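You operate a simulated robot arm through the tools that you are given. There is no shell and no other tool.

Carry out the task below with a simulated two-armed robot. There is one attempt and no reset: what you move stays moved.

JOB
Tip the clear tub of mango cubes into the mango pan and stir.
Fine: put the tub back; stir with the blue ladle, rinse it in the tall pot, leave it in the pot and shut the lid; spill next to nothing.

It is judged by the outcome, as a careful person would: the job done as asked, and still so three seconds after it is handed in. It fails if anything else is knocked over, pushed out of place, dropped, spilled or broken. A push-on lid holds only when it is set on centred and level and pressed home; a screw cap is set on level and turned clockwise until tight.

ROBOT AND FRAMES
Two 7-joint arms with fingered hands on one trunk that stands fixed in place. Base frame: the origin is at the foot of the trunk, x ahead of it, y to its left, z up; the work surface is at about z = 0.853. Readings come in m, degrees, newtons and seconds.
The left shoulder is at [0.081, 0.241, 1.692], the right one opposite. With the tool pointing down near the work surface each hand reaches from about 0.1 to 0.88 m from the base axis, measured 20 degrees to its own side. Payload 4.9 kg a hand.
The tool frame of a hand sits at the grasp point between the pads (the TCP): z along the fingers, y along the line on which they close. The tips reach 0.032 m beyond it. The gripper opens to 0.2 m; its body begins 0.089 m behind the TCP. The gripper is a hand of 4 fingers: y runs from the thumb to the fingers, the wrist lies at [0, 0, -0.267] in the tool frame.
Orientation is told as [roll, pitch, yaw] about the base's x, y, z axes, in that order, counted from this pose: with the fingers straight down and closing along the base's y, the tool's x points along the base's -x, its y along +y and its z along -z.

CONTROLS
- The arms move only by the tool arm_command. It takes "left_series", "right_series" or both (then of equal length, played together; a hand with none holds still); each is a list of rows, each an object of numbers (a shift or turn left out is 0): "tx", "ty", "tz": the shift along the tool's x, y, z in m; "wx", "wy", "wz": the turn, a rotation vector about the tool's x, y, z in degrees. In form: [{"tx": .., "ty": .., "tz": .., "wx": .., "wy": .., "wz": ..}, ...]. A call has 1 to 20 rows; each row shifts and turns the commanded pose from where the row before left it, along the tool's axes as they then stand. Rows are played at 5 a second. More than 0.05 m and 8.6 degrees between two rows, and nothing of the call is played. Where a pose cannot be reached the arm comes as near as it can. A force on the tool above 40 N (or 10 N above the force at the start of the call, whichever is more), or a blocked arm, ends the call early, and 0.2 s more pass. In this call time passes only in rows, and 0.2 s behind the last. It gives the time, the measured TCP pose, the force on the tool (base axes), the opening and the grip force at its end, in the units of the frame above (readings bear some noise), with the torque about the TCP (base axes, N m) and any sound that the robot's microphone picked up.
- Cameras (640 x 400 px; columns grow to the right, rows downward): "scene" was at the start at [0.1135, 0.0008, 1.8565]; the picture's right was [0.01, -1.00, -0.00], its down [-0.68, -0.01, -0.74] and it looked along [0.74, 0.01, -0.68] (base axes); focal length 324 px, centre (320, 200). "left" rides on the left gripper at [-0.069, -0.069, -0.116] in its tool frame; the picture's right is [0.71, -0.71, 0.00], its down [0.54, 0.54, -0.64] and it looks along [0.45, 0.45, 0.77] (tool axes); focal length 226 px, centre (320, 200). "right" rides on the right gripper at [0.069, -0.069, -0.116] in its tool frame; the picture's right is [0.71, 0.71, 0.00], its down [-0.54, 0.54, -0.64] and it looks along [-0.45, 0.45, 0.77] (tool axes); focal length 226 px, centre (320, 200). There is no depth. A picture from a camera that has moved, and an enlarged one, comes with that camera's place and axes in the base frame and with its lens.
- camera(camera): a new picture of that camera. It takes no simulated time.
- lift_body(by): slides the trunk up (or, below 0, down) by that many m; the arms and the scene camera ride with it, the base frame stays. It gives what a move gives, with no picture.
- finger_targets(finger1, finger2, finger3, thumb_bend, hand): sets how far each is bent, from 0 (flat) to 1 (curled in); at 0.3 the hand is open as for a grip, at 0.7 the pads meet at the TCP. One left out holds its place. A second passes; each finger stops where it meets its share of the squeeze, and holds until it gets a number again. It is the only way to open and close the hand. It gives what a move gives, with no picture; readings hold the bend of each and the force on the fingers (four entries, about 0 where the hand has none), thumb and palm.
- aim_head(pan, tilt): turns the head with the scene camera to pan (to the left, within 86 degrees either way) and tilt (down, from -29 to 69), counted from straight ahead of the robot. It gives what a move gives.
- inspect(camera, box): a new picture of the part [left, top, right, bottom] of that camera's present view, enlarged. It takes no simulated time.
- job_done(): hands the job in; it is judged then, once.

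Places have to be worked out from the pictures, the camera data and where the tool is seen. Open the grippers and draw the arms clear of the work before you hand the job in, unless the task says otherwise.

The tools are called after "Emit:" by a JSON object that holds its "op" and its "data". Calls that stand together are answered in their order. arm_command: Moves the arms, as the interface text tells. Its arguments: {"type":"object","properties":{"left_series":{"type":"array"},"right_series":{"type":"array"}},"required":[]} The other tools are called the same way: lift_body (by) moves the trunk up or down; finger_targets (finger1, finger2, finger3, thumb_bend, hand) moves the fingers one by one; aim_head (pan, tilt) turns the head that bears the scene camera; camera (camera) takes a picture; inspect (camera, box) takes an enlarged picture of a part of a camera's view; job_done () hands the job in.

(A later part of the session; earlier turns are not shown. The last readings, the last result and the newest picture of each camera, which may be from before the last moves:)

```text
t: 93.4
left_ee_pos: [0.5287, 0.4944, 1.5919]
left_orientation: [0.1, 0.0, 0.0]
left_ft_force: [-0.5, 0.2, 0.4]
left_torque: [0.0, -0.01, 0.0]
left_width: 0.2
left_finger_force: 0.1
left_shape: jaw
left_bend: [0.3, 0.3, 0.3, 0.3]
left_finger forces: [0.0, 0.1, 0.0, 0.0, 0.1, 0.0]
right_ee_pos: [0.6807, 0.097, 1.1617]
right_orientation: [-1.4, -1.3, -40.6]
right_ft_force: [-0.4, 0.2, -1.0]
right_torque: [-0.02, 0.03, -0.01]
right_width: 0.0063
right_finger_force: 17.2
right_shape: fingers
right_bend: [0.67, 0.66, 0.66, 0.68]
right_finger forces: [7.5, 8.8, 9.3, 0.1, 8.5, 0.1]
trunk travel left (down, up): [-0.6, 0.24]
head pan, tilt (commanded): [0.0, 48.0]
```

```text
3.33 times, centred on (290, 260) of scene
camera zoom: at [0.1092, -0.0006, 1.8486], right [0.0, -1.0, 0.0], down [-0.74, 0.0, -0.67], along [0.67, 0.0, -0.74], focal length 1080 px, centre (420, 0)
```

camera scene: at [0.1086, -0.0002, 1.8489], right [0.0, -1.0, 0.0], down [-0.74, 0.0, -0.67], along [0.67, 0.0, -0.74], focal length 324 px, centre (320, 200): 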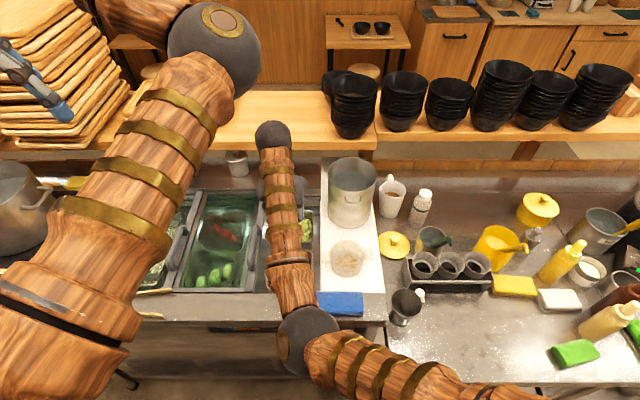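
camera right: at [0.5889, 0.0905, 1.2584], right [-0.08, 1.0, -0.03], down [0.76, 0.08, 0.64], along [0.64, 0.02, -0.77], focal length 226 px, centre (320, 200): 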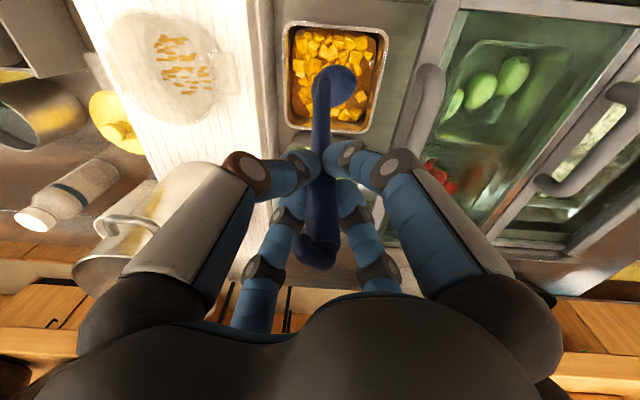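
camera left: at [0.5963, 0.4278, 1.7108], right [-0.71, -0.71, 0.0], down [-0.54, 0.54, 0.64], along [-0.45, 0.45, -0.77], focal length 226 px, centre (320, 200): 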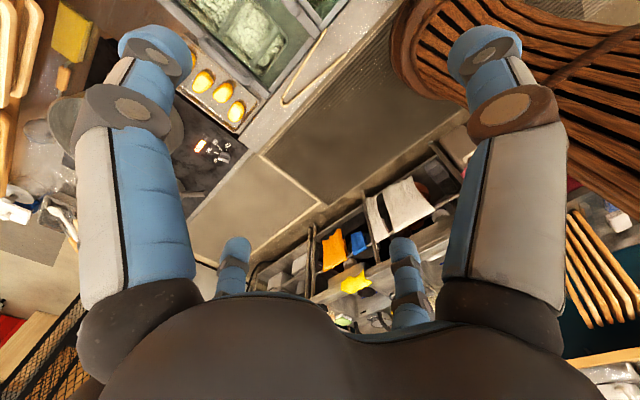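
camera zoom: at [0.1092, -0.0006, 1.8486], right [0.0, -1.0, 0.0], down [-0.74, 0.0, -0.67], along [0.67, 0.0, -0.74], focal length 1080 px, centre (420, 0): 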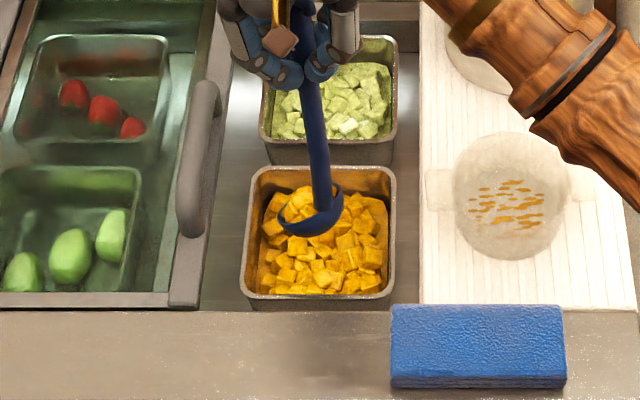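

The bowl carries some cubes, so I must tip them back into the pan before rinsing. I raise the ladle so the bowl is about 15 cm above the mango, then start tilting it about its bowl with the hand swinging toward the right-front.

Emit:
{"op": "arm_command", "data": {"right_series": [{"ty": 0.0099, "tz": -0.0367}, {"ty": 0.0099, "tz": -0.0367}, {"ty": 0.0099, "tz": -0.0367}, {"ty": -0.0352, "tz": 0.0025, "wx": -8}, {"ty": -0.0352, "tz": 0.0025, "wx": -8}, {"ty": -0.0352, "tz": 0.0025, "wx": -8}, {"ty": -0.0352, "tz": 0.0025, "wx": -8}]}}

Emit:
{"op": "camera", "data": {"camera": "scene"}}

Emit:
{"op": "camera", "data": {"camera": "right"}}

```text
t: 95.0
left_ee_pos: [0.5252, 0.4957, 1.5935]
left_orientation: [0.0, -0.1, 0.0]
left_ft_force: [-0.7, 0.0, 1.0]
left_torque: [0.0, -0.05, -0.01]
left_width: 0.1999
left_finger_force: 0.1
left_shape: jaw
left_bend: [0.3, 0.3, 0.3, 0.3]
left_finger forces: [0.0, 0.0, 0.0, 0.0, 0.0, 0.0]
right_ee_pos: [0.6114, 0.0194, 1.2376]
right_orientation: [30.8, -1.3, -40.5]
right_ft_force: [-0.2, -0.5, -1.1]
right_torque: [-0.08, 0.03, -0.02]
right_width: 0.0062
right_finger_force: 17.6
right_shape: fingers
right_bend: [0.67, 0.66, 0.66, 0.69]
right_finger forces: [7.6, 8.8, 9.5, 0.1, 9.3, 0.0]
trunk travel left (down, up): [-0.6, 0.24]
head pan, tilt (commanded): [0.0, 48.0]
```

```text
taken
camera scene: at [0.1061, -0.0007, 1.8491], right [0.0, -1.0, 0.0], down [-0.74, 0.0, -0.67], along [0.67, 0.0, -0.74], focal length 324 px, centre (320, 200)
```

scene: 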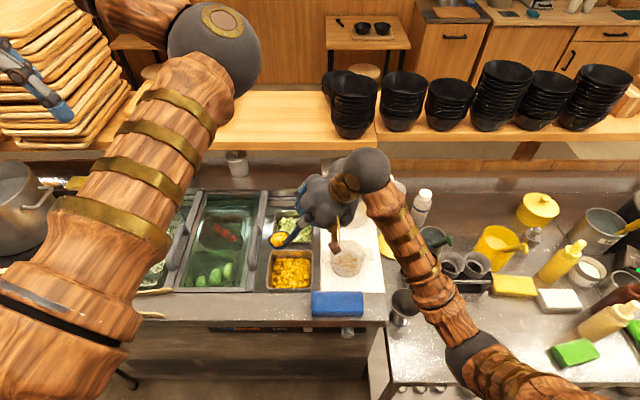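

```text
taken
camera right: at [0.4815, -0.0239, 1.3012], right [-0.15, 0.93, 0.35], down [0.48, -0.24, 0.84], along [0.86, 0.29, -0.41], focal length 226 px, centre (320, 200)
```

right: 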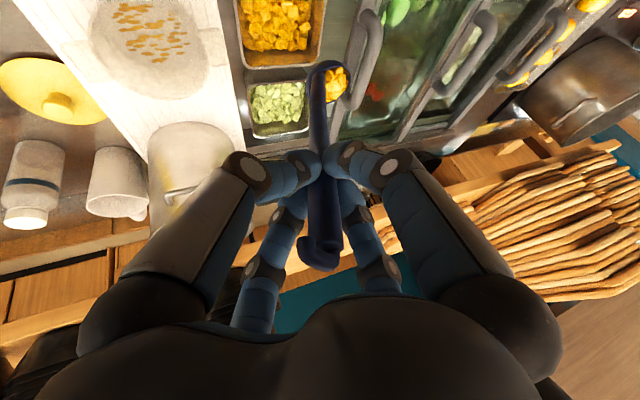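

The bowl indeed holds mango and hangs at (0.69, 0.13, 1.02), over the pan. I tilt it another 32°.

Emit:
{"op": "arm_command", "data": {"right_series": [{"ty": -0.0352, "tz": 0.0025, "wx": -8}, {"ty": -0.0352, "tz": 0.0025, "wx": -8}, {"ty": -0.0352, "tz": 0.0025, "wx": -8}, {"ty": -0.0352, "tz": 0.0025, "wx": -8}]}}

Emit:
{"op": "camera", "data": {"camera": "scene"}}

Emit:
{"op": "inspect", "data": {"camera": "right", "box": [220, 0, 440, 150]}}

```text
t: 96.0
left_ee_pos: [0.5273, 0.4968, 1.5939]
left_orientation: [0.0, -0.1, 0.0]
left_ft_force: [-0.3, 0.1, -0.8]
left_torque: [-0.04, -0.05, 0.02]
left_width: 0.1999
left_finger_force: 0.0
left_shape: jaw
left_bend: [0.3, 0.3, 0.3, 0.3]
left_finger forces: [0.0, 0.0, 0.1, 0.0, 0.0, 0.0]
right_ee_pos: [0.5523, -0.0538, 1.1348]
right_orientation: [62.7, -1.5, -40.7]
right_ft_force: [0.4, 0.4, -0.3]
right_torque: [-0.09, 0.03, -0.01]
right_width: 0.0059
right_finger_force: 18.6
right_shape: fingers
right_bend: [0.67, 0.66, 0.66, 0.69]
right_finger forces: [8.1, 8.4, 9.7, 0.1, 9.4, 0.0]
trunk travel left (down, up): [-0.6, 0.24]
head pan, tilt (commanded): [0.0, 48.0]
```

```text
taken
camera scene: at [0.1069, 0.0011, 1.849], right [0.0, -1.0, 0.0], down [-0.74, 0.0, -0.67], along [0.67, 0.0, -0.74], focal length 324 px, centre (320, 200)
```

scene: 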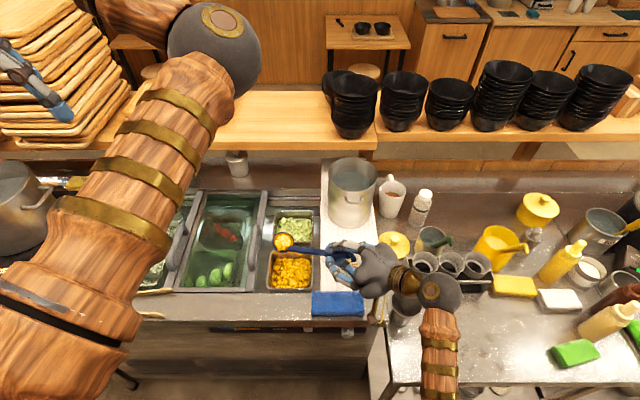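

```text
2.67 times, centred on (330, 75) of right
camera zoom: at [0.4122, -0.1106, 1.1261], right [-0.34, 0.72, 0.61], down [0.18, -0.59, 0.79], along [0.92, 0.38, 0.06], focal length 603 px, centre (293, 533)
```

zoom: 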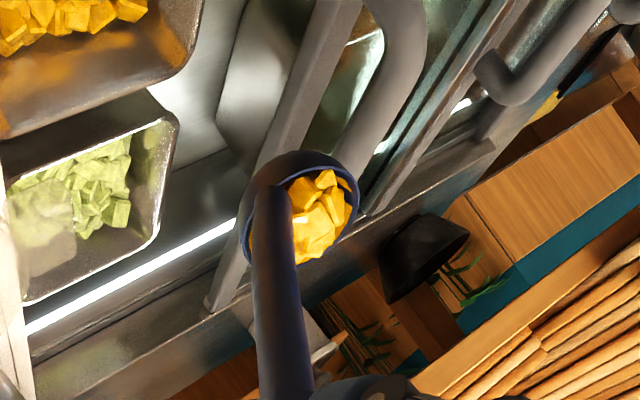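

The mango still sits in the bowl at 64°. I tilt 16° more and look.

Emit:
{"op": "arm_command", "data": {"right_series": [{"ty": -0.0352, "tz": 0.0025, "wx": -8}, {"ty": -0.0352, "tz": 0.0025, "wx": -8}]}}

Emit:
{"op": "camera", "data": {"camera": "scene"}}

Emit:
{"op": "inspect", "data": {"camera": "right", "box": [220, 0, 440, 150]}}

```text
t: 96.8
left_ee_pos: [0.5466, 0.4991, 1.5874]
left_orientation: [-0.1, 0.7, 0.1]
left_ft_force: [-1.6, 0.2, 0.8]
left_torque: [-0.02, -0.12, 0.04]
left_width: 0.1998
left_finger_force: 0.1
left_shape: jaw
left_bend: [0.3, 0.3, 0.3, 0.3]
left_finger forces: [0.0, 0.0, 0.0, 0.0, 0.0, 0.0]
right_ee_pos: [0.5658, -0.0826, 1.0754]
right_orientation: [78.7, -2.6, -41.3]
right_ft_force: [-0.3, -0.2, 0.1]
right_torque: [-0.16, 0.11, -0.05]
right_width: 0.0057
right_finger_force: 18.7
right_shape: fingers
right_bend: [0.67, 0.66, 0.66, 0.69]
right_finger forces: [8.7, 8.6, 9.6, 0.0, 9.5, 0.0]
trunk travel left (down, up): [-0.6, 0.24]
head pan, tilt (commanded): [0.0, 48.0]
stopped in row 2 (right hand): the arm was blocked; the commanded pose is now the measured one
```

```text
taken
camera scene: at [0.1324, 0.0026, 1.8486], right [0.0, -1.0, 0.0], down [-0.75, 0.0, -0.66], along [0.66, 0.0, -0.75], focal length 324 px, centre (320, 200)
```

scene: 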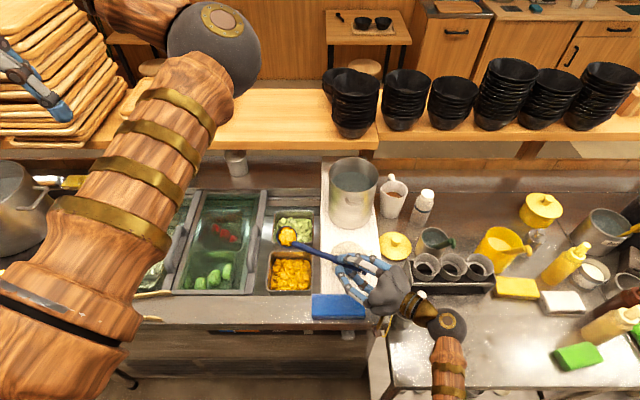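

```text
2.67 times, centred on (330, 75) of right
camera zoom: at [0.4325, -0.1339, 1.0266], right [-0.46, 0.59, 0.66], down [0.04, -0.73, 0.68], along [0.89, 0.34, 0.32], focal length 603 px, centre (293, 533)
```

zoom: 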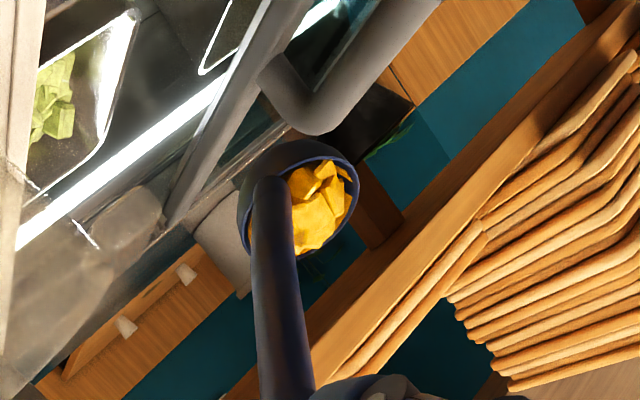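

The arm is blocked and the body was even pushed a little, so the elbow is against something. I back off at once by reversing the last two tilt steps, and check the table.

Emit:
{"op": "arm_command", "data": {"right_series": [{"ty": 0.0352, "tz": 0.0025, "wx": 8}, {"ty": 0.0352, "tz": 0.0025, "wx": 8}]}}

Emit:
{"op": "camera", "data": {"camera": "scene"}}

```text
t: 97.4
left_ee_pos: [0.5163, 0.4901, 1.5991]
left_orientation: [0.2, -0.4, 0.0]
left_ft_force: [-0.5, -0.7, 0.8]
left_torque: [0.05, -0.06, 0.01]
left_width: 0.1996
left_finger_force: 0.0
left_shape: jaw
left_bend: [0.3, 0.3, 0.3, 0.3]
left_finger forces: [0.0, 0.1, 0.0, 0.0, 0.0, 0.0]
right_ee_pos: [0.5496, -0.064, 1.1435]
right_orientation: [63.3, -2.3, -41.1]
right_ft_force: [-0.8, -0.4, -0.2]
right_torque: [-0.14, 0.06, -0.06]
right_width: 0.0056
right_finger_force: 18.9
right_shape: fingers
right_bend: [0.67, 0.66, 0.66, 0.69]
right_finger forces: [8.9, 9.0, 9.5, 0.1, 10.1, 0.0]
trunk travel left (down, up): [-0.6, 0.24]
head pan, tilt (commanded): [0.0, 48.0]
```

```text
taken
camera scene: at [0.0939, -0.006, 1.8495], right [0.0, -1.0, 0.0], down [-0.74, 0.0, -0.67], along [0.67, 0.0, -0.74], focal length 324 px, centre (320, 200)
```

scene: 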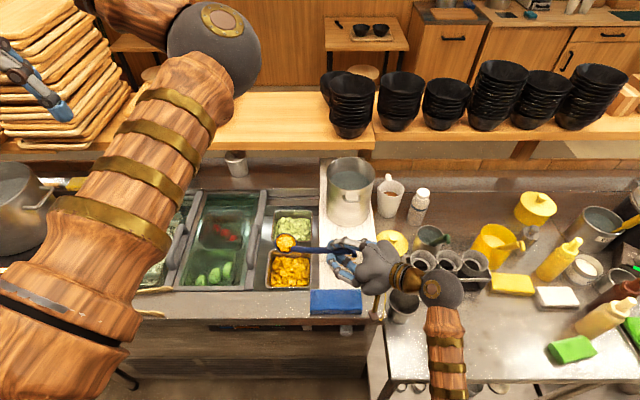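

The body is just swaying from the arm's quick elbow swing; nothing on the tables has moved. I raise 5 cm, let it settle, then retry the tilt with small 4° steps.

Emit:
{"op": "arm_command", "data": {"right_series": [{"ty": 0.0225, "tz": -0.011}, {"ty": 0.0225, "tz": -0.011}, {"tx": 0}, {"tx": 0}, {"tx": 0}, {"tx": 0}, {"tx": 0}, {"tx": 0}]}}

Emit:
{"op": "camera", "data": {"camera": "scene"}}

```text
t: 99.2
left_ee_pos: [0.5279, 0.4967, 1.5933]
left_orientation: [-0.1, 0.0, 0.1]
left_ft_force: [0.0, 0.7, -0.2]
left_torque: [-0.04, -0.01, -0.03]
left_width: 0.1999
left_finger_force: 0.1
left_shape: jaw
left_bend: [0.3, 0.3, 0.3, 0.3]
left_finger forces: [0.0, 0.0, 0.0, 0.0, 0.1, 0.0]
right_ee_pos: [0.5574, -0.056, 1.1902]
right_orientation: [62.9, -2.3, -40.9]
right_ft_force: [-0.1, -0.1, -1.1]
right_torque: [-0.12, 0.06, 0.0]
right_width: 0.0056
right_finger_force: 18.0
right_shape: fingers
right_bend: [0.67, 0.66, 0.66, 0.69]
right_finger forces: [8.8, 8.7, 9.6, 0.0, 9.6, 0.0]
trunk travel left (down, up): [-0.6, 0.24]
head pan, tilt (commanded): [0.0, 48.0]
```

```text
taken
camera scene: at [0.1084, 0.0001, 1.8488], right [0.0, -1.0, 0.0], down [-0.74, 0.0, -0.67], along [0.67, 0.0, -0.74], focal length 324 px, centre (320, 200)
```

scene: 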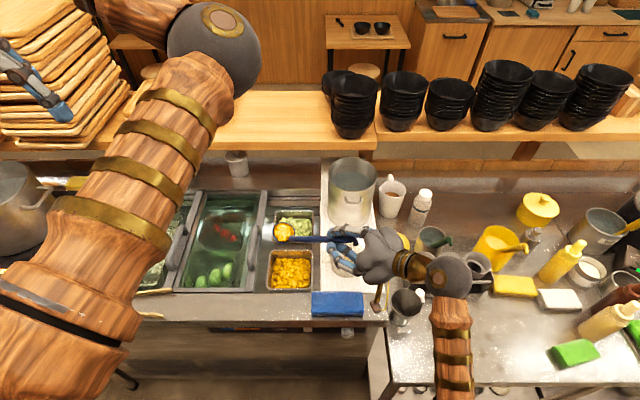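

Settled. Now I tilt slowly in 4° rows.

Emit:
{"op": "arm_command", "data": {"right_series": [{"ty": -0.01765, "tz": 0.0006, "wx": -4}, {"ty": -0.01765, "tz": 0.0006, "wx": -4}, {"tx": 0}, {"ty": -0.01765, "tz": 0.0006, "wx": -4}, {"ty": -0.01765, "tz": 0.0006, "wx": -4}, {"tx": 0}]}}

Emit:
{"op": "camera", "data": {"camera": "scene"}}

Emit:
{"op": "inspect", "data": {"camera": "right", "box": [220, 0, 440, 150]}}

```text
t: 100.6
left_ee_pos: [0.5287, 0.4964, 1.5941]
left_orientation: [-0.1, -0.1, 0.0]
left_ft_force: [-0.2, 0.9, -0.3]
left_torque: [0.06, 0.02, 0.04]
left_width: 0.1998
left_finger_force: 0.0
left_shape: jaw
left_bend: [0.3, 0.3, 0.3, 0.3]
left_finger forces: [0.0, 0.1, 0.0, 0.1, 0.0, 0.0]
right_ee_pos: [0.545, -0.076, 1.1255]
right_orientation: [79.0, -2.3, -40.9]
right_ft_force: [-0.5, 0.1, -0.4]
right_torque: [-0.15, 0.1, 0.01]
right_width: 0.0058
right_finger_force: 18.4
right_shape: fingers
right_bend: [0.67, 0.66, 0.66, 0.69]
right_finger forces: [8.7, 8.8, 9.7, 0.1, 9.9, 0.1]
trunk travel left (down, up): [-0.6, 0.24]
head pan, tilt (commanded): [0.0, 48.0]
```

```text
taken
camera scene: at [0.1092, 0.0002, 1.8487], right [0.0, -1.0, 0.0], down [-0.74, 0.0, -0.67], along [0.67, 0.0, -0.74], focal length 324 px, centre (320, 200)
```

scene: 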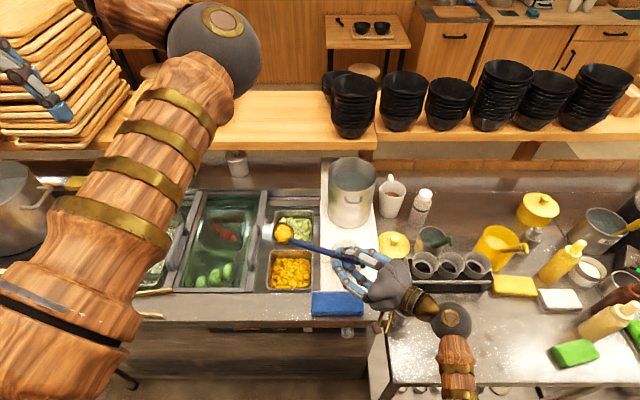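

```text
2.67 times, centred on (330, 75) of right
camera zoom: at [0.4117, -0.1277, 1.0768], right [-0.47, 0.58, 0.67], down [0.04, -0.74, 0.68], along [0.88, 0.34, 0.32], focal length 603 px, centre (293, 533)
```

zoom: 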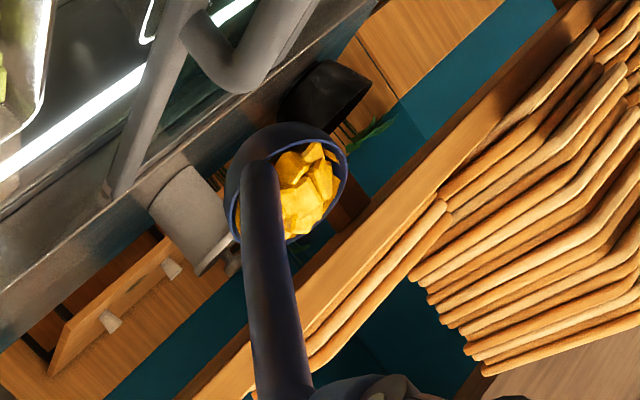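

No block this time. The bowl is over the pan at about (0.70, 0.11). I keep tilting slowly.

Emit:
{"op": "arm_command", "data": {"right_series": [{"ty": -0.01765, "tz": 0.0006, "wx": -4}, {"ty": -0.01765, "tz": 0.0006, "wx": -4}, {"tx": 0}, {"ty": -0.01765, "tz": 0.0006, "wx": -4}, {"tx": 0}]}}

Emit:
{"op": "camera", "data": {"camera": "scene"}}

Emit:
{"op": "inspect", "data": {"camera": "right", "box": [220, 0, 440, 150]}}

```text
t: 101.8
left_ee_pos: [0.5287, 0.4964, 1.5926]
left_orientation: [0.0, 0.0, 0.0]
left_ft_force: [-0.6, 0.2, 0.6]
left_torque: [-0.02, -0.01, 0.0]
left_width: 0.2
left_finger_force: 0.0
left_shape: jaw
left_bend: [0.3, 0.3, 0.3, 0.3]
left_finger forces: [0.0, 0.0, 0.1, 0.0, 0.1, 0.0]
right_ee_pos: [0.5438, -0.0816, 1.0736]
right_orientation: [91.0, -2.2, -40.9]
right_ft_force: [-0.5, 0.5, -1.1]
right_torque: [-0.09, 0.06, 0.01]
right_width: 0.0056
right_finger_force: 18.3
right_shape: fingers
right_bend: [0.67, 0.66, 0.66, 0.69]
right_finger forces: [8.8, 8.8, 9.6, 0.0, 9.8, 0.0]
trunk travel left (down, up): [-0.6, 0.24]
head pan, tilt (commanded): [0.0, 48.0]
```

```text
taken
camera scene: at [0.1092, -0.0002, 1.8487], right [0.0, -1.0, 0.0], down [-0.74, 0.0, -0.67], along [0.67, 0.0, -0.74], focal length 324 px, centre (320, 200)
```

scene: 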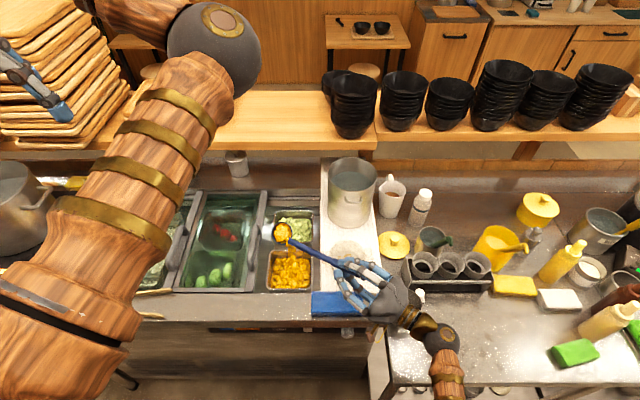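

```text
2.67 times, centred on (330, 75) of right
camera zoom: at [0.4193, -0.124, 0.9992], right [-0.56, 0.47, 0.68], down [-0.04, -0.83, 0.55], along [0.83, 0.29, 0.49], focal length 603 px, centre (293, 533)
```

zoom: 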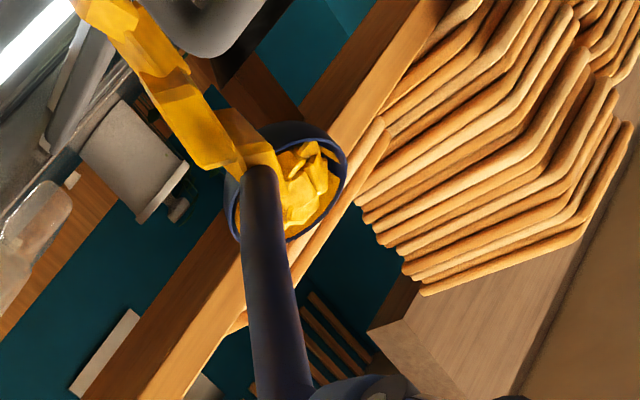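

Mango is now falling out of the bowl. I check that it lands in the pan.

Emit:
{"op": "inspect", "data": {"camera": "scene", "box": [230, 200, 350, 310]}}

Emit:
{"op": "arm_command", "data": {"right_series": [{"tx": 0}, {"tx": 0}, {"tx": 0}]}}

Emit:
{"op": "inspect", "data": {"camera": "scene", "box": [230, 200, 350, 310]}}

Emit:
{"op": "inspect", "data": {"camera": "right", "box": [220, 0, 440, 150]}}

```text
3.64 times, centred on (290, 255) of scene
camera zoom: at [0.1092, -0.0002, 1.8487], right [0.0, -1.0, 0.0], down [-0.74, 0.0, -0.67], along [0.67, 0.0, -0.74], focal length 1178 px, centre (429, 0)
```

zoom: 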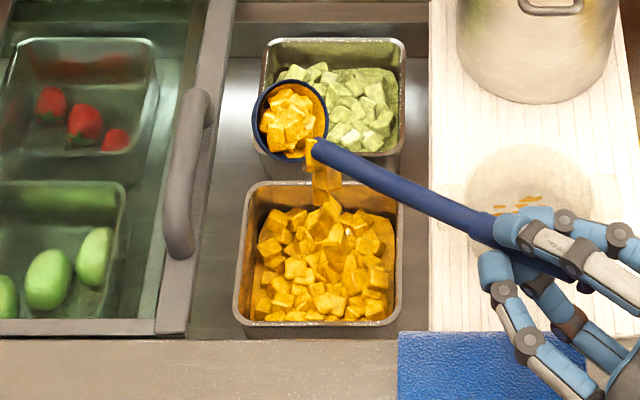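

```text
t: 102.6
left_ee_pos: [0.5266, 0.4968, 1.5932]
left_orientation: [0.0, -0.1, 0.0]
left_ft_force: [0.4, -0.6, 0.0]
left_torque: [0.01, -0.01, 0.01]
left_width: 0.2001
left_finger_force: 0.1
left_shape: jaw
left_bend: [0.3, 0.3, 0.3, 0.3]
left_finger forces: [0.1, 0.0, 0.0, 0.0, 0.0, 0.0]
right_ee_pos: [0.5427, -0.0806, 1.0727]
right_orientation: [91.0, -2.3, -40.9]
right_ft_force: [-0.1, -0.1, -0.3]
right_torque: [-0.07, 0.1, -0.01]
right_width: 0.006
right_finger_force: 18.6
right_shape: fingers
right_bend: [0.67, 0.66, 0.66, 0.69]
right_finger forces: [8.8, 8.8, 9.6, 0.1, 9.8, 0.0]
trunk travel left (down, up): [-0.6, 0.24]
head pan, tilt (commanded): [0.0, 48.0]
```

```text
3.64 times, centred on (290, 255) of scene
camera zoom: at [0.1088, 0.0002, 1.8488], right [0.0, -1.0, 0.0], down [-0.74, 0.0, -0.67], along [0.67, 0.0, -0.74], focal length 1178 px, centre (429, 0)
```

zoom: 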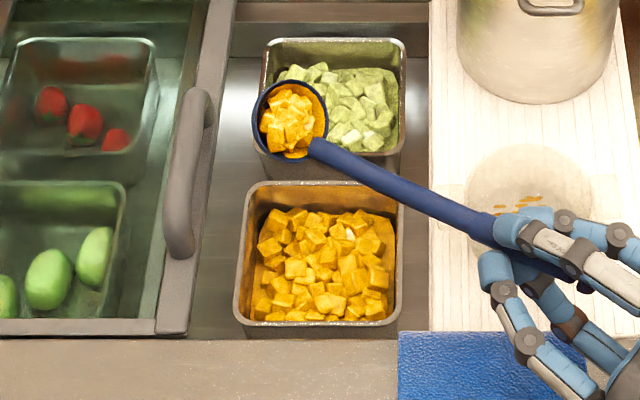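

```text
2.67 times, centred on (330, 75) of right
camera zoom: at [0.4189, -0.1238, 0.9995], right [-0.56, 0.47, 0.68], down [-0.03, -0.83, 0.55], along [0.83, 0.29, 0.49], focal length 603 px, centre (293, 533)
```

zoom: 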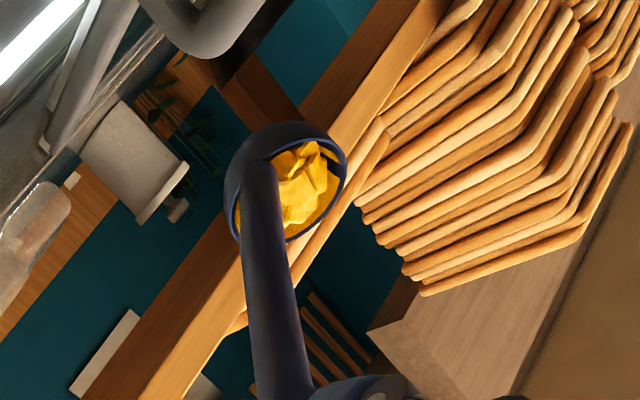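

The stream landed in the pan and stops at each tilt, like a liquid. I tilt further to empty the rest.

Emit:
{"op": "arm_command", "data": {"right_series": [{"ty": -0.01765, "tz": 0.0006, "wx": -4}, {"tx": 0}, {"ty": -0.01765, "tz": 0.0006, "wx": -4}, {"tx": 0}, {"tx": 0}]}}

Emit:
{"op": "inspect", "data": {"camera": "scene", "box": [230, 190, 470, 370]}}

Emit:
{"op": "inspect", "data": {"camera": "right", "box": [220, 0, 440, 150]}}

```text
t: 103.8
left_ee_pos: [0.5258, 0.4958, 1.5944]
left_orientation: [0.0, -0.1, 0.0]
left_ft_force: [0.3, -0.4, -0.1]
left_torque: [0.01, 0.02, 0.0]
left_width: 0.2
left_finger_force: 0.1
left_shape: jaw
left_bend: [0.3, 0.3, 0.3, 0.3]
left_finger forces: [0.0, 0.1, 0.1, 0.0, 0.1, 0.0]
right_ee_pos: [0.5462, -0.0804, 1.0404]
right_orientation: [99.2, -2.5, -41.0]
right_ft_force: [2.4, -4.4, 23.6]
right_torque: [-1.47, 0.8, 0.3]
right_width: 0.0055
right_finger_force: 32.3
right_shape: fingers
right_bend: [0.67, 0.65, 0.66, 0.69]
right_finger forces: [8.8, 9.9, 9.5, 0.0, 35.8, 0.0]
trunk travel left (down, up): [-0.6, 0.24]
head pan, tilt (commanded): [0.0, 48.0]
```

```text
2.22 times, centred on (350, 280) of scene
camera zoom: at [0.1068, -0.0001, 1.8492], right [0.0, -1.0, 0.0], down [-0.74, 0.0, -0.67], along [0.67, 0.0, -0.74], focal length 720 px, centre (253, 22)
```

zoom: 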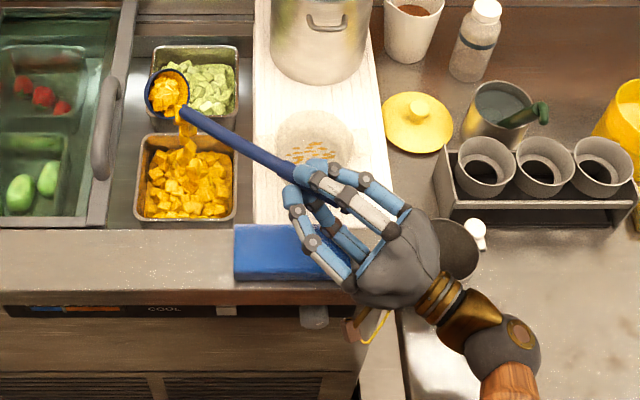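

```text
2.67 times, centred on (330, 75) of right
camera zoom: at [0.4296, -0.1153, 0.9514], right [-0.63, 0.4, 0.67], down [-0.08, -0.89, 0.45], along [0.77, 0.23, 0.59], focal length 603 px, centre (293, 533)
```

zoom: 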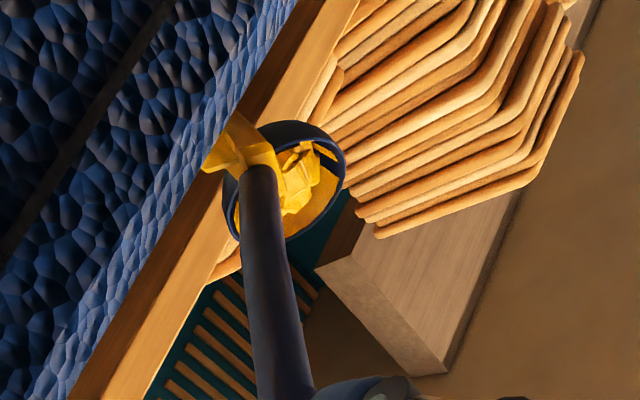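

The thumb is pressing on the blue sponge. I raise the hand straight up 5 cm at once.

Emit:
{"op": "arm_command", "data": {"right_series": [{"tx": -0.0008, "ty": 0.0197, "tz": 0.0033}, {"tx": -0.001, "ty": 0.0296, "tz": 0.0049}, {"tx": 0}, {"tx": 0}]}}

Emit:
{"op": "inspect", "data": {"camera": "scene", "box": [230, 190, 470, 370]}}

Emit:
{"op": "inspect", "data": {"camera": "right", "box": [220, 0, 440, 150]}}

```text
t: 104.8
left_ee_pos: [0.5274, 0.4949, 1.5931]
left_orientation: [0.0, 0.0, -0.1]
left_ft_force: [0.0, -0.4, 0.6]
left_torque: [0.01, 0.0, -0.02]
left_width: 0.2002
left_finger_force: 0.1
left_shape: jaw
left_bend: [0.3, 0.3, 0.3, 0.3]
left_finger forces: [0.1, 0.0, 0.0, 0.0, 0.1, 0.0]
right_ee_pos: [0.547, -0.0794, 1.088]
right_orientation: [99.1, -2.3, -40.9]
right_ft_force: [0.5, 0.4, -1.4]
right_torque: [-0.09, 0.1, 0.06]
right_width: 0.0056
right_finger_force: 18.3
right_shape: fingers
right_bend: [0.67, 0.66, 0.66, 0.69]
right_finger forces: [8.7, 8.6, 9.6, 0.1, 10.2, 0.0]
trunk travel left (down, up): [-0.6, 0.24]
head pan, tilt (commanded): [0.0, 48.0]
```

```text
2.22 times, centred on (350, 280) of scene
camera zoom: at [0.11, -0.0001, 1.8487], right [0.0, -1.0, 0.0], down [-0.74, 0.0, -0.67], along [0.67, 0.0, -0.74], focal length 720 px, centre (253, 22)
```

zoom: 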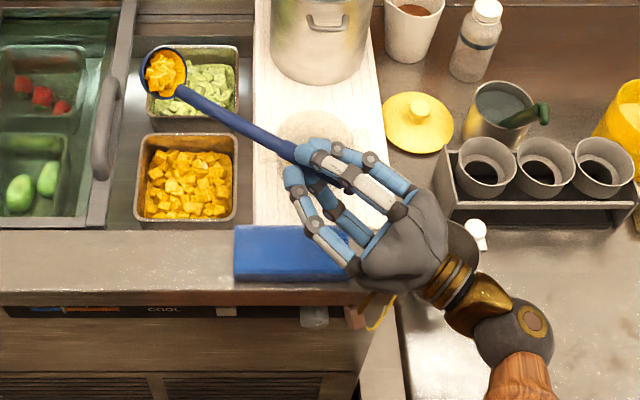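

```text
2.67 times, centred on (330, 75) of right
camera zoom: at [0.4304, -0.115, 0.9985], right [-0.63, 0.4, 0.67], down [-0.08, -0.89, 0.46], along [0.78, 0.24, 0.59], focal length 603 px, centre (293, 533)
```

zoom: 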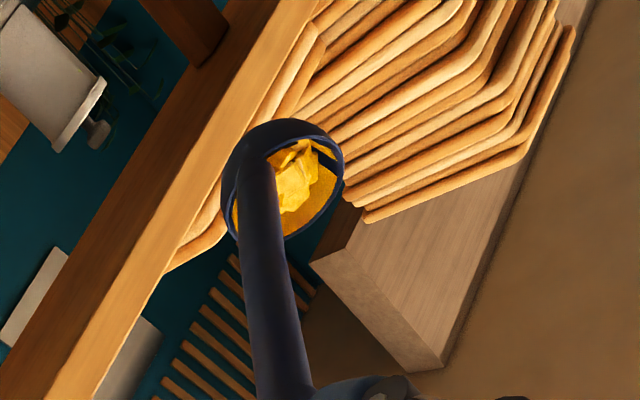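

The sponge stayed in place. The bowl, at about (0.70, 0.12, 1.10), still holds some mango; I continue tilting about the grasp point so the hand stays high.

Emit:
{"op": "arm_command", "data": {"right_series": [{"wx": -4}, {"tx": 0}, {"wx": -4}, {"tx": 0}, {"wx": -4}, {"tx": 0}, {"tx": 0}]}}

Emit:
{"op": "inspect", "data": {"camera": "scene", "box": [230, 190, 470, 370]}}

Emit:
{"op": "inspect", "data": {"camera": "right", "box": [220, 0, 440, 150]}}

```text
t: 106.4
left_ee_pos: [0.527, 0.4962, 1.5935]
left_orientation: [0.0, -0.1, 0.1]
left_ft_force: [-0.4, 0.8, 0.6]
left_torque: [-0.01, -0.04, -0.01]
left_width: 0.1998
left_finger_force: 0.1
left_shape: jaw
left_bend: [0.3, 0.3, 0.3, 0.3]
left_finger forces: [0.1, 0.0, 0.1, 0.0, 0.1, 0.0]
right_ee_pos: [0.546, -0.0778, 1.0867]
right_orientation: [111.0, -2.3, -40.9]
right_ft_force: [-1.0, 1.0, -1.2]
right_torque: [-0.1, 0.06, 0.01]
right_width: 0.0055
right_finger_force: 18.7
right_shape: fingers
right_bend: [0.67, 0.66, 0.66, 0.69]
right_finger forces: [8.8, 8.6, 9.7, 0.1, 9.9, 0.1]
trunk travel left (down, up): [-0.6, 0.24]
head pan, tilt (commanded): [0.0, 48.0]
```

```text
2.22 times, centred on (350, 280) of scene
camera zoom: at [0.1085, 0.0, 1.8488], right [0.0, -1.0, 0.0], down [-0.74, 0.0, -0.67], along [0.67, 0.0, -0.74], focal length 720 px, centre (253, 22)
```

zoom: 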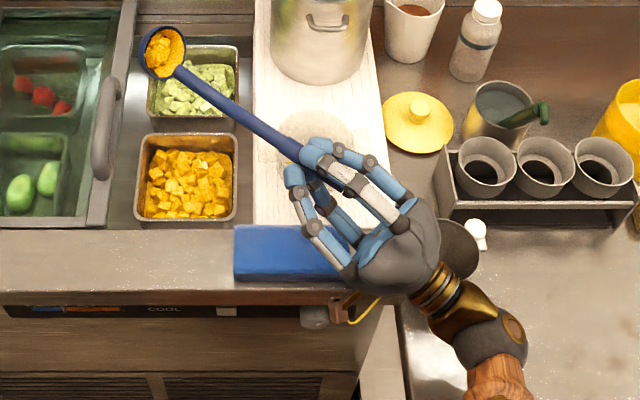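

```text
2.67 times, centred on (330, 75) of right
camera zoom: at [0.4435, -0.1001, 0.979], right [-0.72, 0.29, 0.63], down [-0.12, -0.95, 0.3], along [0.68, 0.14, 0.72], focal length 603 px, centre (293, 533)
```

zoom: 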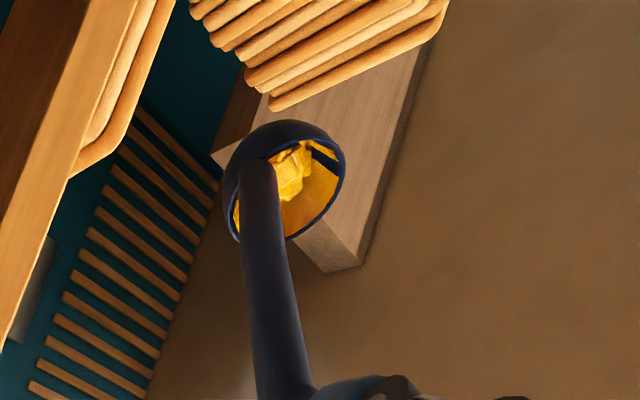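

Emit:
{"op": "arm_command", "data": {"right_series": [{"wx": -4}, {"tx": 0}, {"wx": -4}, {"tx": 0}, {"wx": -4}, {"tx": 0}, {"wx": -4}, {"tx": 0}, {"tx": 0}]}}

Emit:
{"op": "inspect", "data": {"camera": "scene", "box": [230, 190, 470, 370]}}

Emit:
{"op": "inspect", "data": {"camera": "right", "box": [220, 0, 440, 150]}}

```text
t: 108.4
left_ee_pos: [0.5272, 0.4956, 1.5947]
left_orientation: [-0.1, -0.1, 0.1]
left_ft_force: [0.2, 0.3, 0.4]
left_torque: [0.03, 0.0, -0.01]
left_width: 0.1999
left_finger_force: 0.0
left_shape: jaw
left_bend: [0.3, 0.3, 0.3, 0.3]
left_finger forces: [0.0, 0.0, 0.1, 0.0, 0.0, 0.0]
right_ee_pos: [0.5466, -0.0798, 1.0876]
right_orientation: [127.1, -2.4, -41.0]
right_ft_force: [-0.4, -0.2, 8.3]
right_torque: [-0.54, 0.34, 0.05]
right_width: 0.0056
right_finger_force: 23.0
right_shape: fingers
right_bend: [0.67, 0.66, 0.66, 0.69]
right_finger forces: [8.8, 8.6, 9.7, 0.1, 10.0, 8.9]
trunk travel left (down, up): [-0.6, 0.24]
head pan, tilt (commanded): [0.0, 48.0]
```

```text
2.22 times, centred on (350, 280) of scene
camera zoom: at [0.1082, 0.0001, 1.8489], right [0.0, -1.0, 0.0], down [-0.74, 0.0, -0.67], along [0.67, 0.0, -0.74], focal length 720 px, centre (253, 22)
```

zoom: 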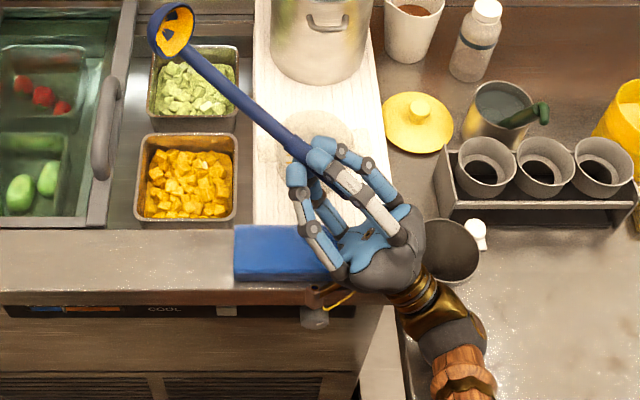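

```text
2.67 times, centred on (330, 75) of right
camera zoom: at [0.4656, -0.0762, 0.9608], right [-0.83, 0.16, 0.53], down [-0.14, -0.99, 0.07], along [0.54, -0.02, 0.84], focal length 603 px, centre (293, 533)
```

zoom: 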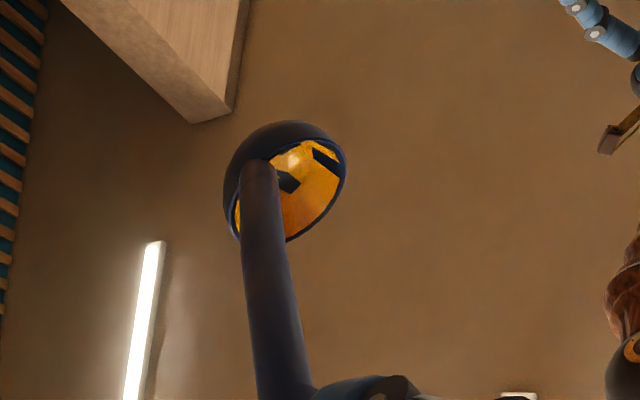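

The bowl is empty but for a film; the palm is just touching the sponge, so I lift at once and move up over the pan.

Emit:
{"op": "arm_command", "data": {"right_series": [{"tx": -0.0014, "ty": 0.0239, "tz": 0.018}, {"tx": -0.0014, "ty": 0.0239, "tz": 0.018}, {"tx": 0.0087, "ty": 0.0089, "tz": 0.0479}, {"tx": 0.0087, "ty": 0.0089, "tz": 0.0479}]}}

Emit:
{"op": "inspect", "data": {"camera": "scene", "box": [230, 190, 470, 370]}}

```text
t: 109.4
left_ee_pos: [0.5291, 0.4971, 1.5932]
left_orientation: [0.0, 0.0, 0.0]
left_ft_force: [0.3, -0.1, 0.6]
left_torque: [0.0, 0.04, 0.01]
left_width: 0.1999
left_finger_force: 0.1
left_shape: jaw
left_bend: [0.3, 0.3, 0.3, 0.3]
left_finger forces: [0.0, 0.0, 0.0, 0.0, 0.0, 0.0]
right_ee_pos: [0.5767, -0.0165, 1.2183]
right_orientation: [127.0, -2.3, -40.9]
right_ft_force: [0.9, 0.7, -0.2]
right_torque: [-0.11, 0.07, -0.03]
right_width: 0.006
right_finger_force: 18.5
right_shape: fingers
right_bend: [0.67, 0.66, 0.66, 0.69]
right_finger forces: [8.8, 8.9, 9.6, 0.0, 10.2, 0.0]
trunk travel left (down, up): [-0.6, 0.24]
head pan, tilt (commanded): [0.0, 48.0]
```

```text
2.22 times, centred on (350, 280) of scene
camera zoom: at [0.1098, 0.0013, 1.8486], right [0.0, -1.0, 0.0], down [-0.74, 0.0, -0.67], along [0.67, 0.0, -0.74], focal length 720 px, centre (253, 22)
```

zoom: 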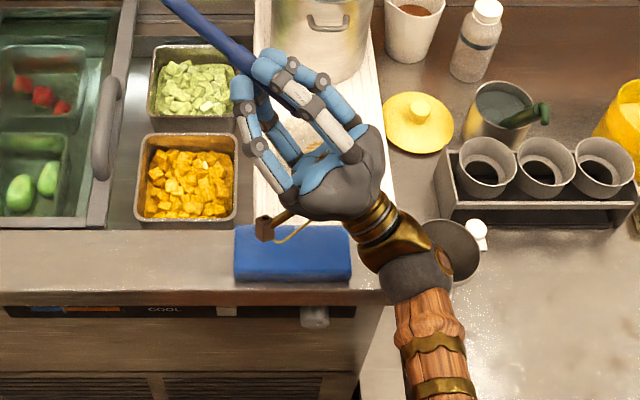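

The sponge has not shifted. I rise further over the pan and start turning the ladle back down.

Emit:
{"op": "arm_command", "data": {"right_series": [{"tx": 0.0088, "ty": 0.0136, "tz": 0.0378}, {"tx": 0.0088, "ty": 0.0136, "tz": 0.0378}, {"tx": 0.0088, "ty": 0.0136, "tz": 0.0378}, {"wx": 7}, {"wx": 7}, {"wx": 7}, {"wx": 7}, {"wx": 7}, {"wx": 7}]}}

Emit:
{"op": "camera", "data": {"camera": "scene"}}

```text
t: 111.4
left_ee_pos: [0.5273, 0.4963, 1.5931]
left_orientation: [0.0, -0.1, 0.1]
left_ft_force: [0.8, -0.2, 0.6]
left_torque: [-0.01, -0.03, 0.02]
left_width: 0.2003
left_finger_force: 0.0
left_shape: jaw
left_bend: [0.3, 0.3, 0.3, 0.3]
left_finger forces: [0.1, 0.0, 0.1, 0.0, 0.1, 0.0]
right_ee_pos: [0.5968, 0.0527, 1.3158]
right_orientation: [85.0, -2.2, -41.0]
right_ft_force: [0.0, 0.3, -0.5]
right_torque: [-0.1, 0.09, 0.01]
right_width: 0.0058
right_finger_force: 19.6
right_shape: fingers
right_bend: [0.67, 0.66, 0.66, 0.69]
right_finger forces: [8.7, 9.1, 9.7, 0.0, 10.5, 0.0]
trunk travel left (down, up): [-0.6, 0.24]
head pan, tilt (commanded): [0.0, 48.0]
```

```text
taken
camera scene: at [0.1099, 0.0002, 1.8486], right [0.0, -1.0, 0.0], down [-0.74, 0.0, -0.67], along [0.67, 0.0, -0.74], focal length 324 px, centre (320, 200)
```

scene: 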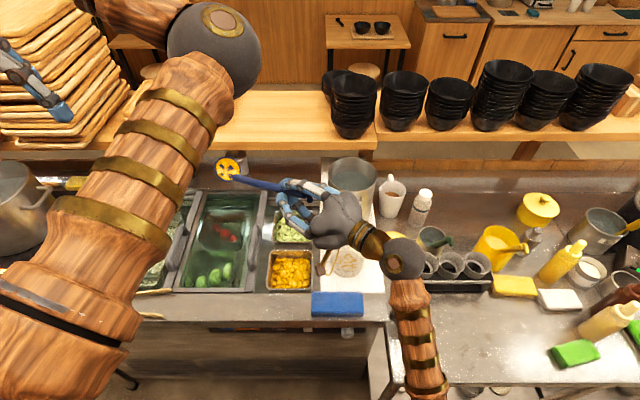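

Emit:
{"op": "arm_command", "data": {"right_series": [{"wx": 5}, {"wx": 5}, {"wx": 5}, {"wx": 5}, {"wx": 5}, {"wx": 5}, {"tx": 0}, {"wx": 6}, {"wx": 6}, {"wx": 6}, {"wx": 6}, {"wx": 6}, {"tx": 0}]}}

Emit:
{"op": "camera", "data": {"camera": "scene"}}

Emit:
{"op": "camera", "data": {"camera": "right"}}

```text
t: 114.2
left_ee_pos: [0.5262, 0.4957, 1.5932]
left_orientation: [-0.1, -0.1, 0.0]
left_ft_force: [-0.7, 0.1, 0.7]
left_torque: [-0.02, -0.02, -0.01]
left_width: 0.1999
left_finger_force: 0.0
left_shape: jaw
left_bend: [0.3, 0.3, 0.3, 0.3]
left_finger forces: [0.1, 0.0, 0.1, 0.0, 0.0, 0.0]
right_ee_pos: [0.596, 0.0532, 1.3169]
right_orientation: [24.8, -2.3, -41.0]
right_ft_force: [0.3, -0.1, -0.8]
right_torque: [-0.05, 0.06, -0.01]
right_width: 0.0056
right_finger_force: 17.0
right_shape: fingers
right_bend: [0.67, 0.66, 0.66, 0.69]
right_finger forces: [8.2, 8.6, 9.1, 0.0, 8.7, 0.0]
trunk travel left (down, up): [-0.6, 0.24]
head pan, tilt (commanded): [0.0, 48.0]
```

```text
taken
camera scene: at [0.1082, 0.0008, 1.8488], right [0.0, -1.0, 0.0], down [-0.74, 0.0, -0.67], along [0.67, 0.0, -0.74], focal length 324 px, centre (320, 200)
```

scene: 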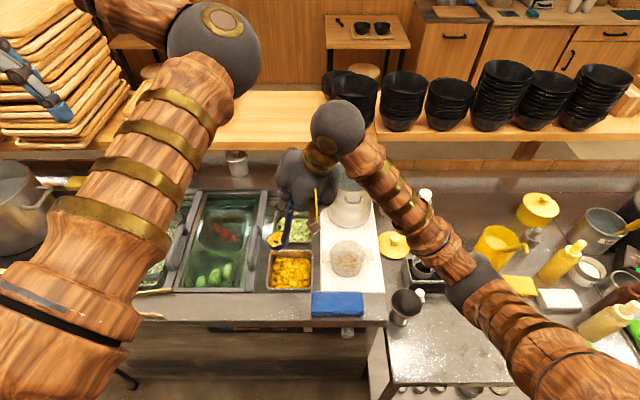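

```text
taken
camera right: at [0.4675, 0.0167, 1.3914], right [-0.12, 0.96, 0.27], down [0.53, -0.17, 0.83], along [0.84, 0.24, -0.48], focal length 226 px, centre (320, 200)
```

right: 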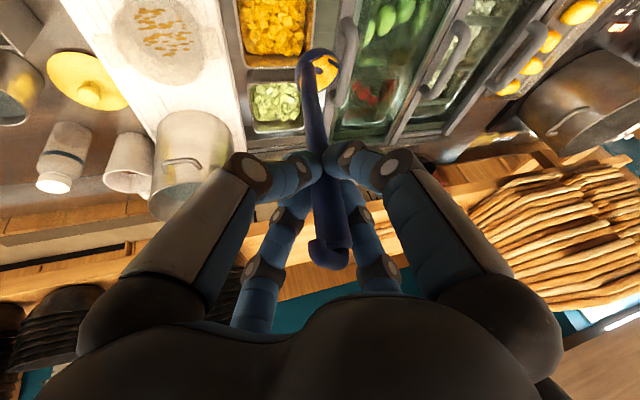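

The elbow behaved this time. I finish turning the ladle vertical, raise it, and look before crossing to the pot.

Emit:
{"op": "arm_command", "data": {"right_series": [{"wx": 6.2}, {"wx": 6.2}, {"wx": 6.2}, {"wx": 6.2}, {"tz": -0.04}, {"tz": -0.04}, {"tz": -0.035}]}}

Emit:
{"op": "camera", "data": {"camera": "scene"}}

Emit:
{"op": "camera", "data": {"camera": "right"}}

```text
t: 115.8
left_ee_pos: [0.5264, 0.4968, 1.5941]
left_orientation: [0.0, -0.2, 0.1]
left_ft_force: [-0.1, -1.0, -0.3]
left_torque: [0.04, 0.01, -0.01]
left_width: 0.1997
left_finger_force: 0.1
left_shape: jaw
left_bend: [0.3, 0.3, 0.3, 0.3]
left_finger forces: [0.1, 0.1, 0.0, 0.0, 0.1, 0.1]
right_ee_pos: [0.5918, 0.0569, 1.4314]
right_orientation: [0.2, -2.3, -40.9]
right_ft_force: [0.1, 0.9, -0.2]
right_torque: [0.01, -0.02, 0.0]
right_width: 0.0056
right_finger_force: 16.3
right_shape: fingers
right_bend: [0.67, 0.66, 0.66, 0.69]
right_finger forces: [8.0, 8.6, 8.7, 0.1, 8.3, 0.0]
trunk travel left (down, up): [-0.6, 0.24]
head pan, tilt (commanded): [0.0, 48.0]
```

```text
taken
camera scene: at [0.1083, 0.0009, 1.8487], right [0.0, -1.0, 0.0], down [-0.74, 0.0, -0.67], along [0.67, 0.0, -0.74], focal length 324 px, centre (320, 200)
```

scene: 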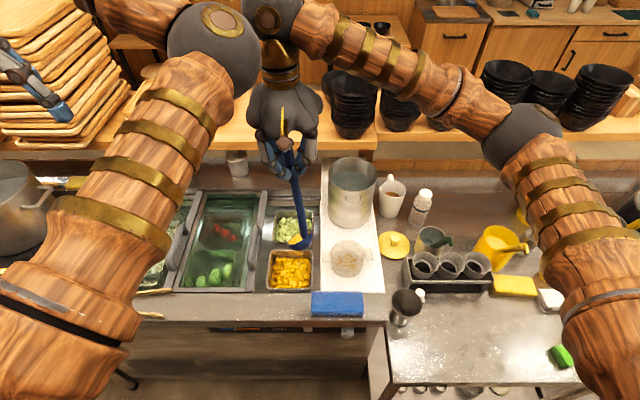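

```text
taken
camera right: at [0.4902, 0.0532, 1.5457], right [-0.07, 1.0, -0.03], down [0.74, 0.07, 0.67], along [0.67, 0.03, -0.75], focal length 226 px, centre (320, 200)
```

right: 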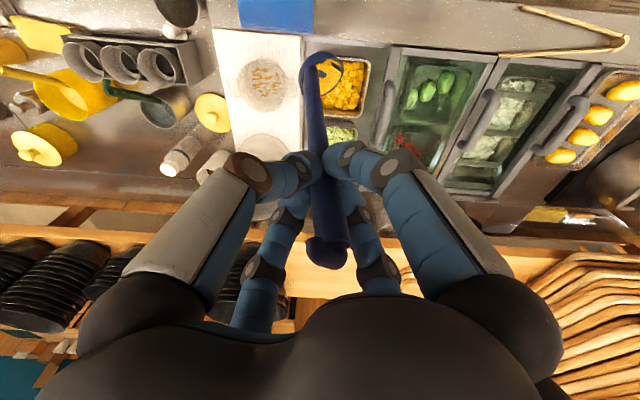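

The ladle leans a few degrees in the grip; the bowl hangs about 2 cm nearer me than the grasp point. I carry it over the pot so the bowl is above the pot's centre.

Emit:
{"op": "arm_command", "data": {"right_series": [{"tx": -0.0372, "ty": 0.009}, {"tx": -0.0372, "ty": 0.009}, {"tx": -0.0372, "ty": 0.009}, {"tx": -0.0372, "ty": 0.009}, {"tx": -0.0372, "ty": 0.009}, {"tx": -0.0372, "ty": 0.009}, {"tx": -0.0372, "ty": 0.009}, {"tx": -0.0372, "ty": 0.009}, {"tx": -0.0372, "ty": 0.009}]}}

Emit:
{"op": "camera", "data": {"camera": "right"}}

Emit:
{"op": "inspect", "data": {"camera": "scene", "box": [270, 60, 450, 250]}}

```text
t: 117.8
left_ee_pos: [0.5297, 0.4983, 1.5921]
left_orientation: [-0.1, 0.0, -0.1]
left_ft_force: [0.5, -0.2, -1.0]
left_torque: [0.0, 0.02, 0.0]
left_width: 0.2
left_finger_force: 0.0
left_shape: jaw
left_bend: [0.3, 0.3, 0.3, 0.3]
left_finger forces: [0.0, 0.1, 0.0, 0.1, 0.0, 0.1]
right_ee_pos: [0.8978, -0.1016, 1.4467]
right_orientation: [0.2, -2.2, -40.9]
right_ft_force: [0.3, 0.5, 0.0]
right_torque: [0.02, 0.03, -0.01]
right_width: 0.0057
right_finger_force: 16.5
right_shape: fingers
right_bend: [0.67, 0.66, 0.66, 0.69]
right_finger forces: [8.2, 8.3, 8.6, 0.0, 7.8, 0.0]
trunk travel left (down, up): [-0.6, 0.24]
head pan, tilt (commanded): [0.0, 48.0]
```

```text
taken
camera right: at [0.7977, -0.1058, 1.5595], right [-0.07, 1.0, -0.03], down [0.74, 0.07, 0.67], along [0.67, 0.03, -0.75], focal length 226 px, centre (320, 200)
```

right: 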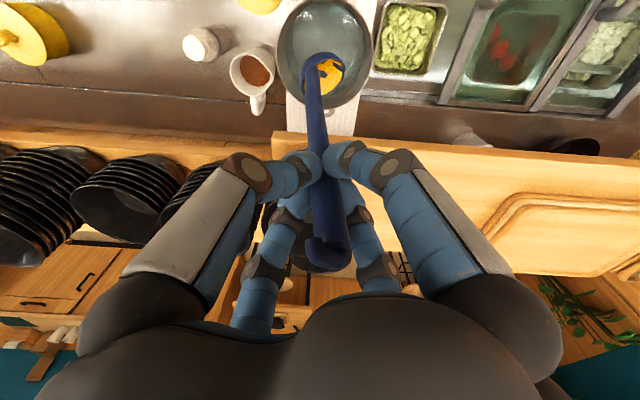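

```text
2.11 times, centred on (360, 155) of scene
camera zoom: at [0.1102, 0.0009, 1.8486], right [0.0, -1.0, 0.0], down [-0.74, 0.0, -0.67], along [0.67, 0.0, -0.74], focal length 682 px, centre (236, 295)
```

zoom: 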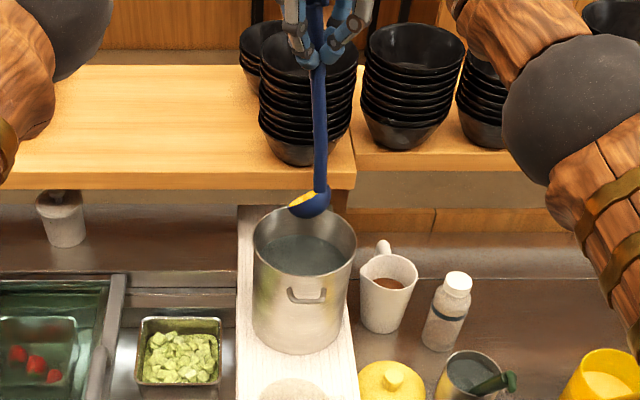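

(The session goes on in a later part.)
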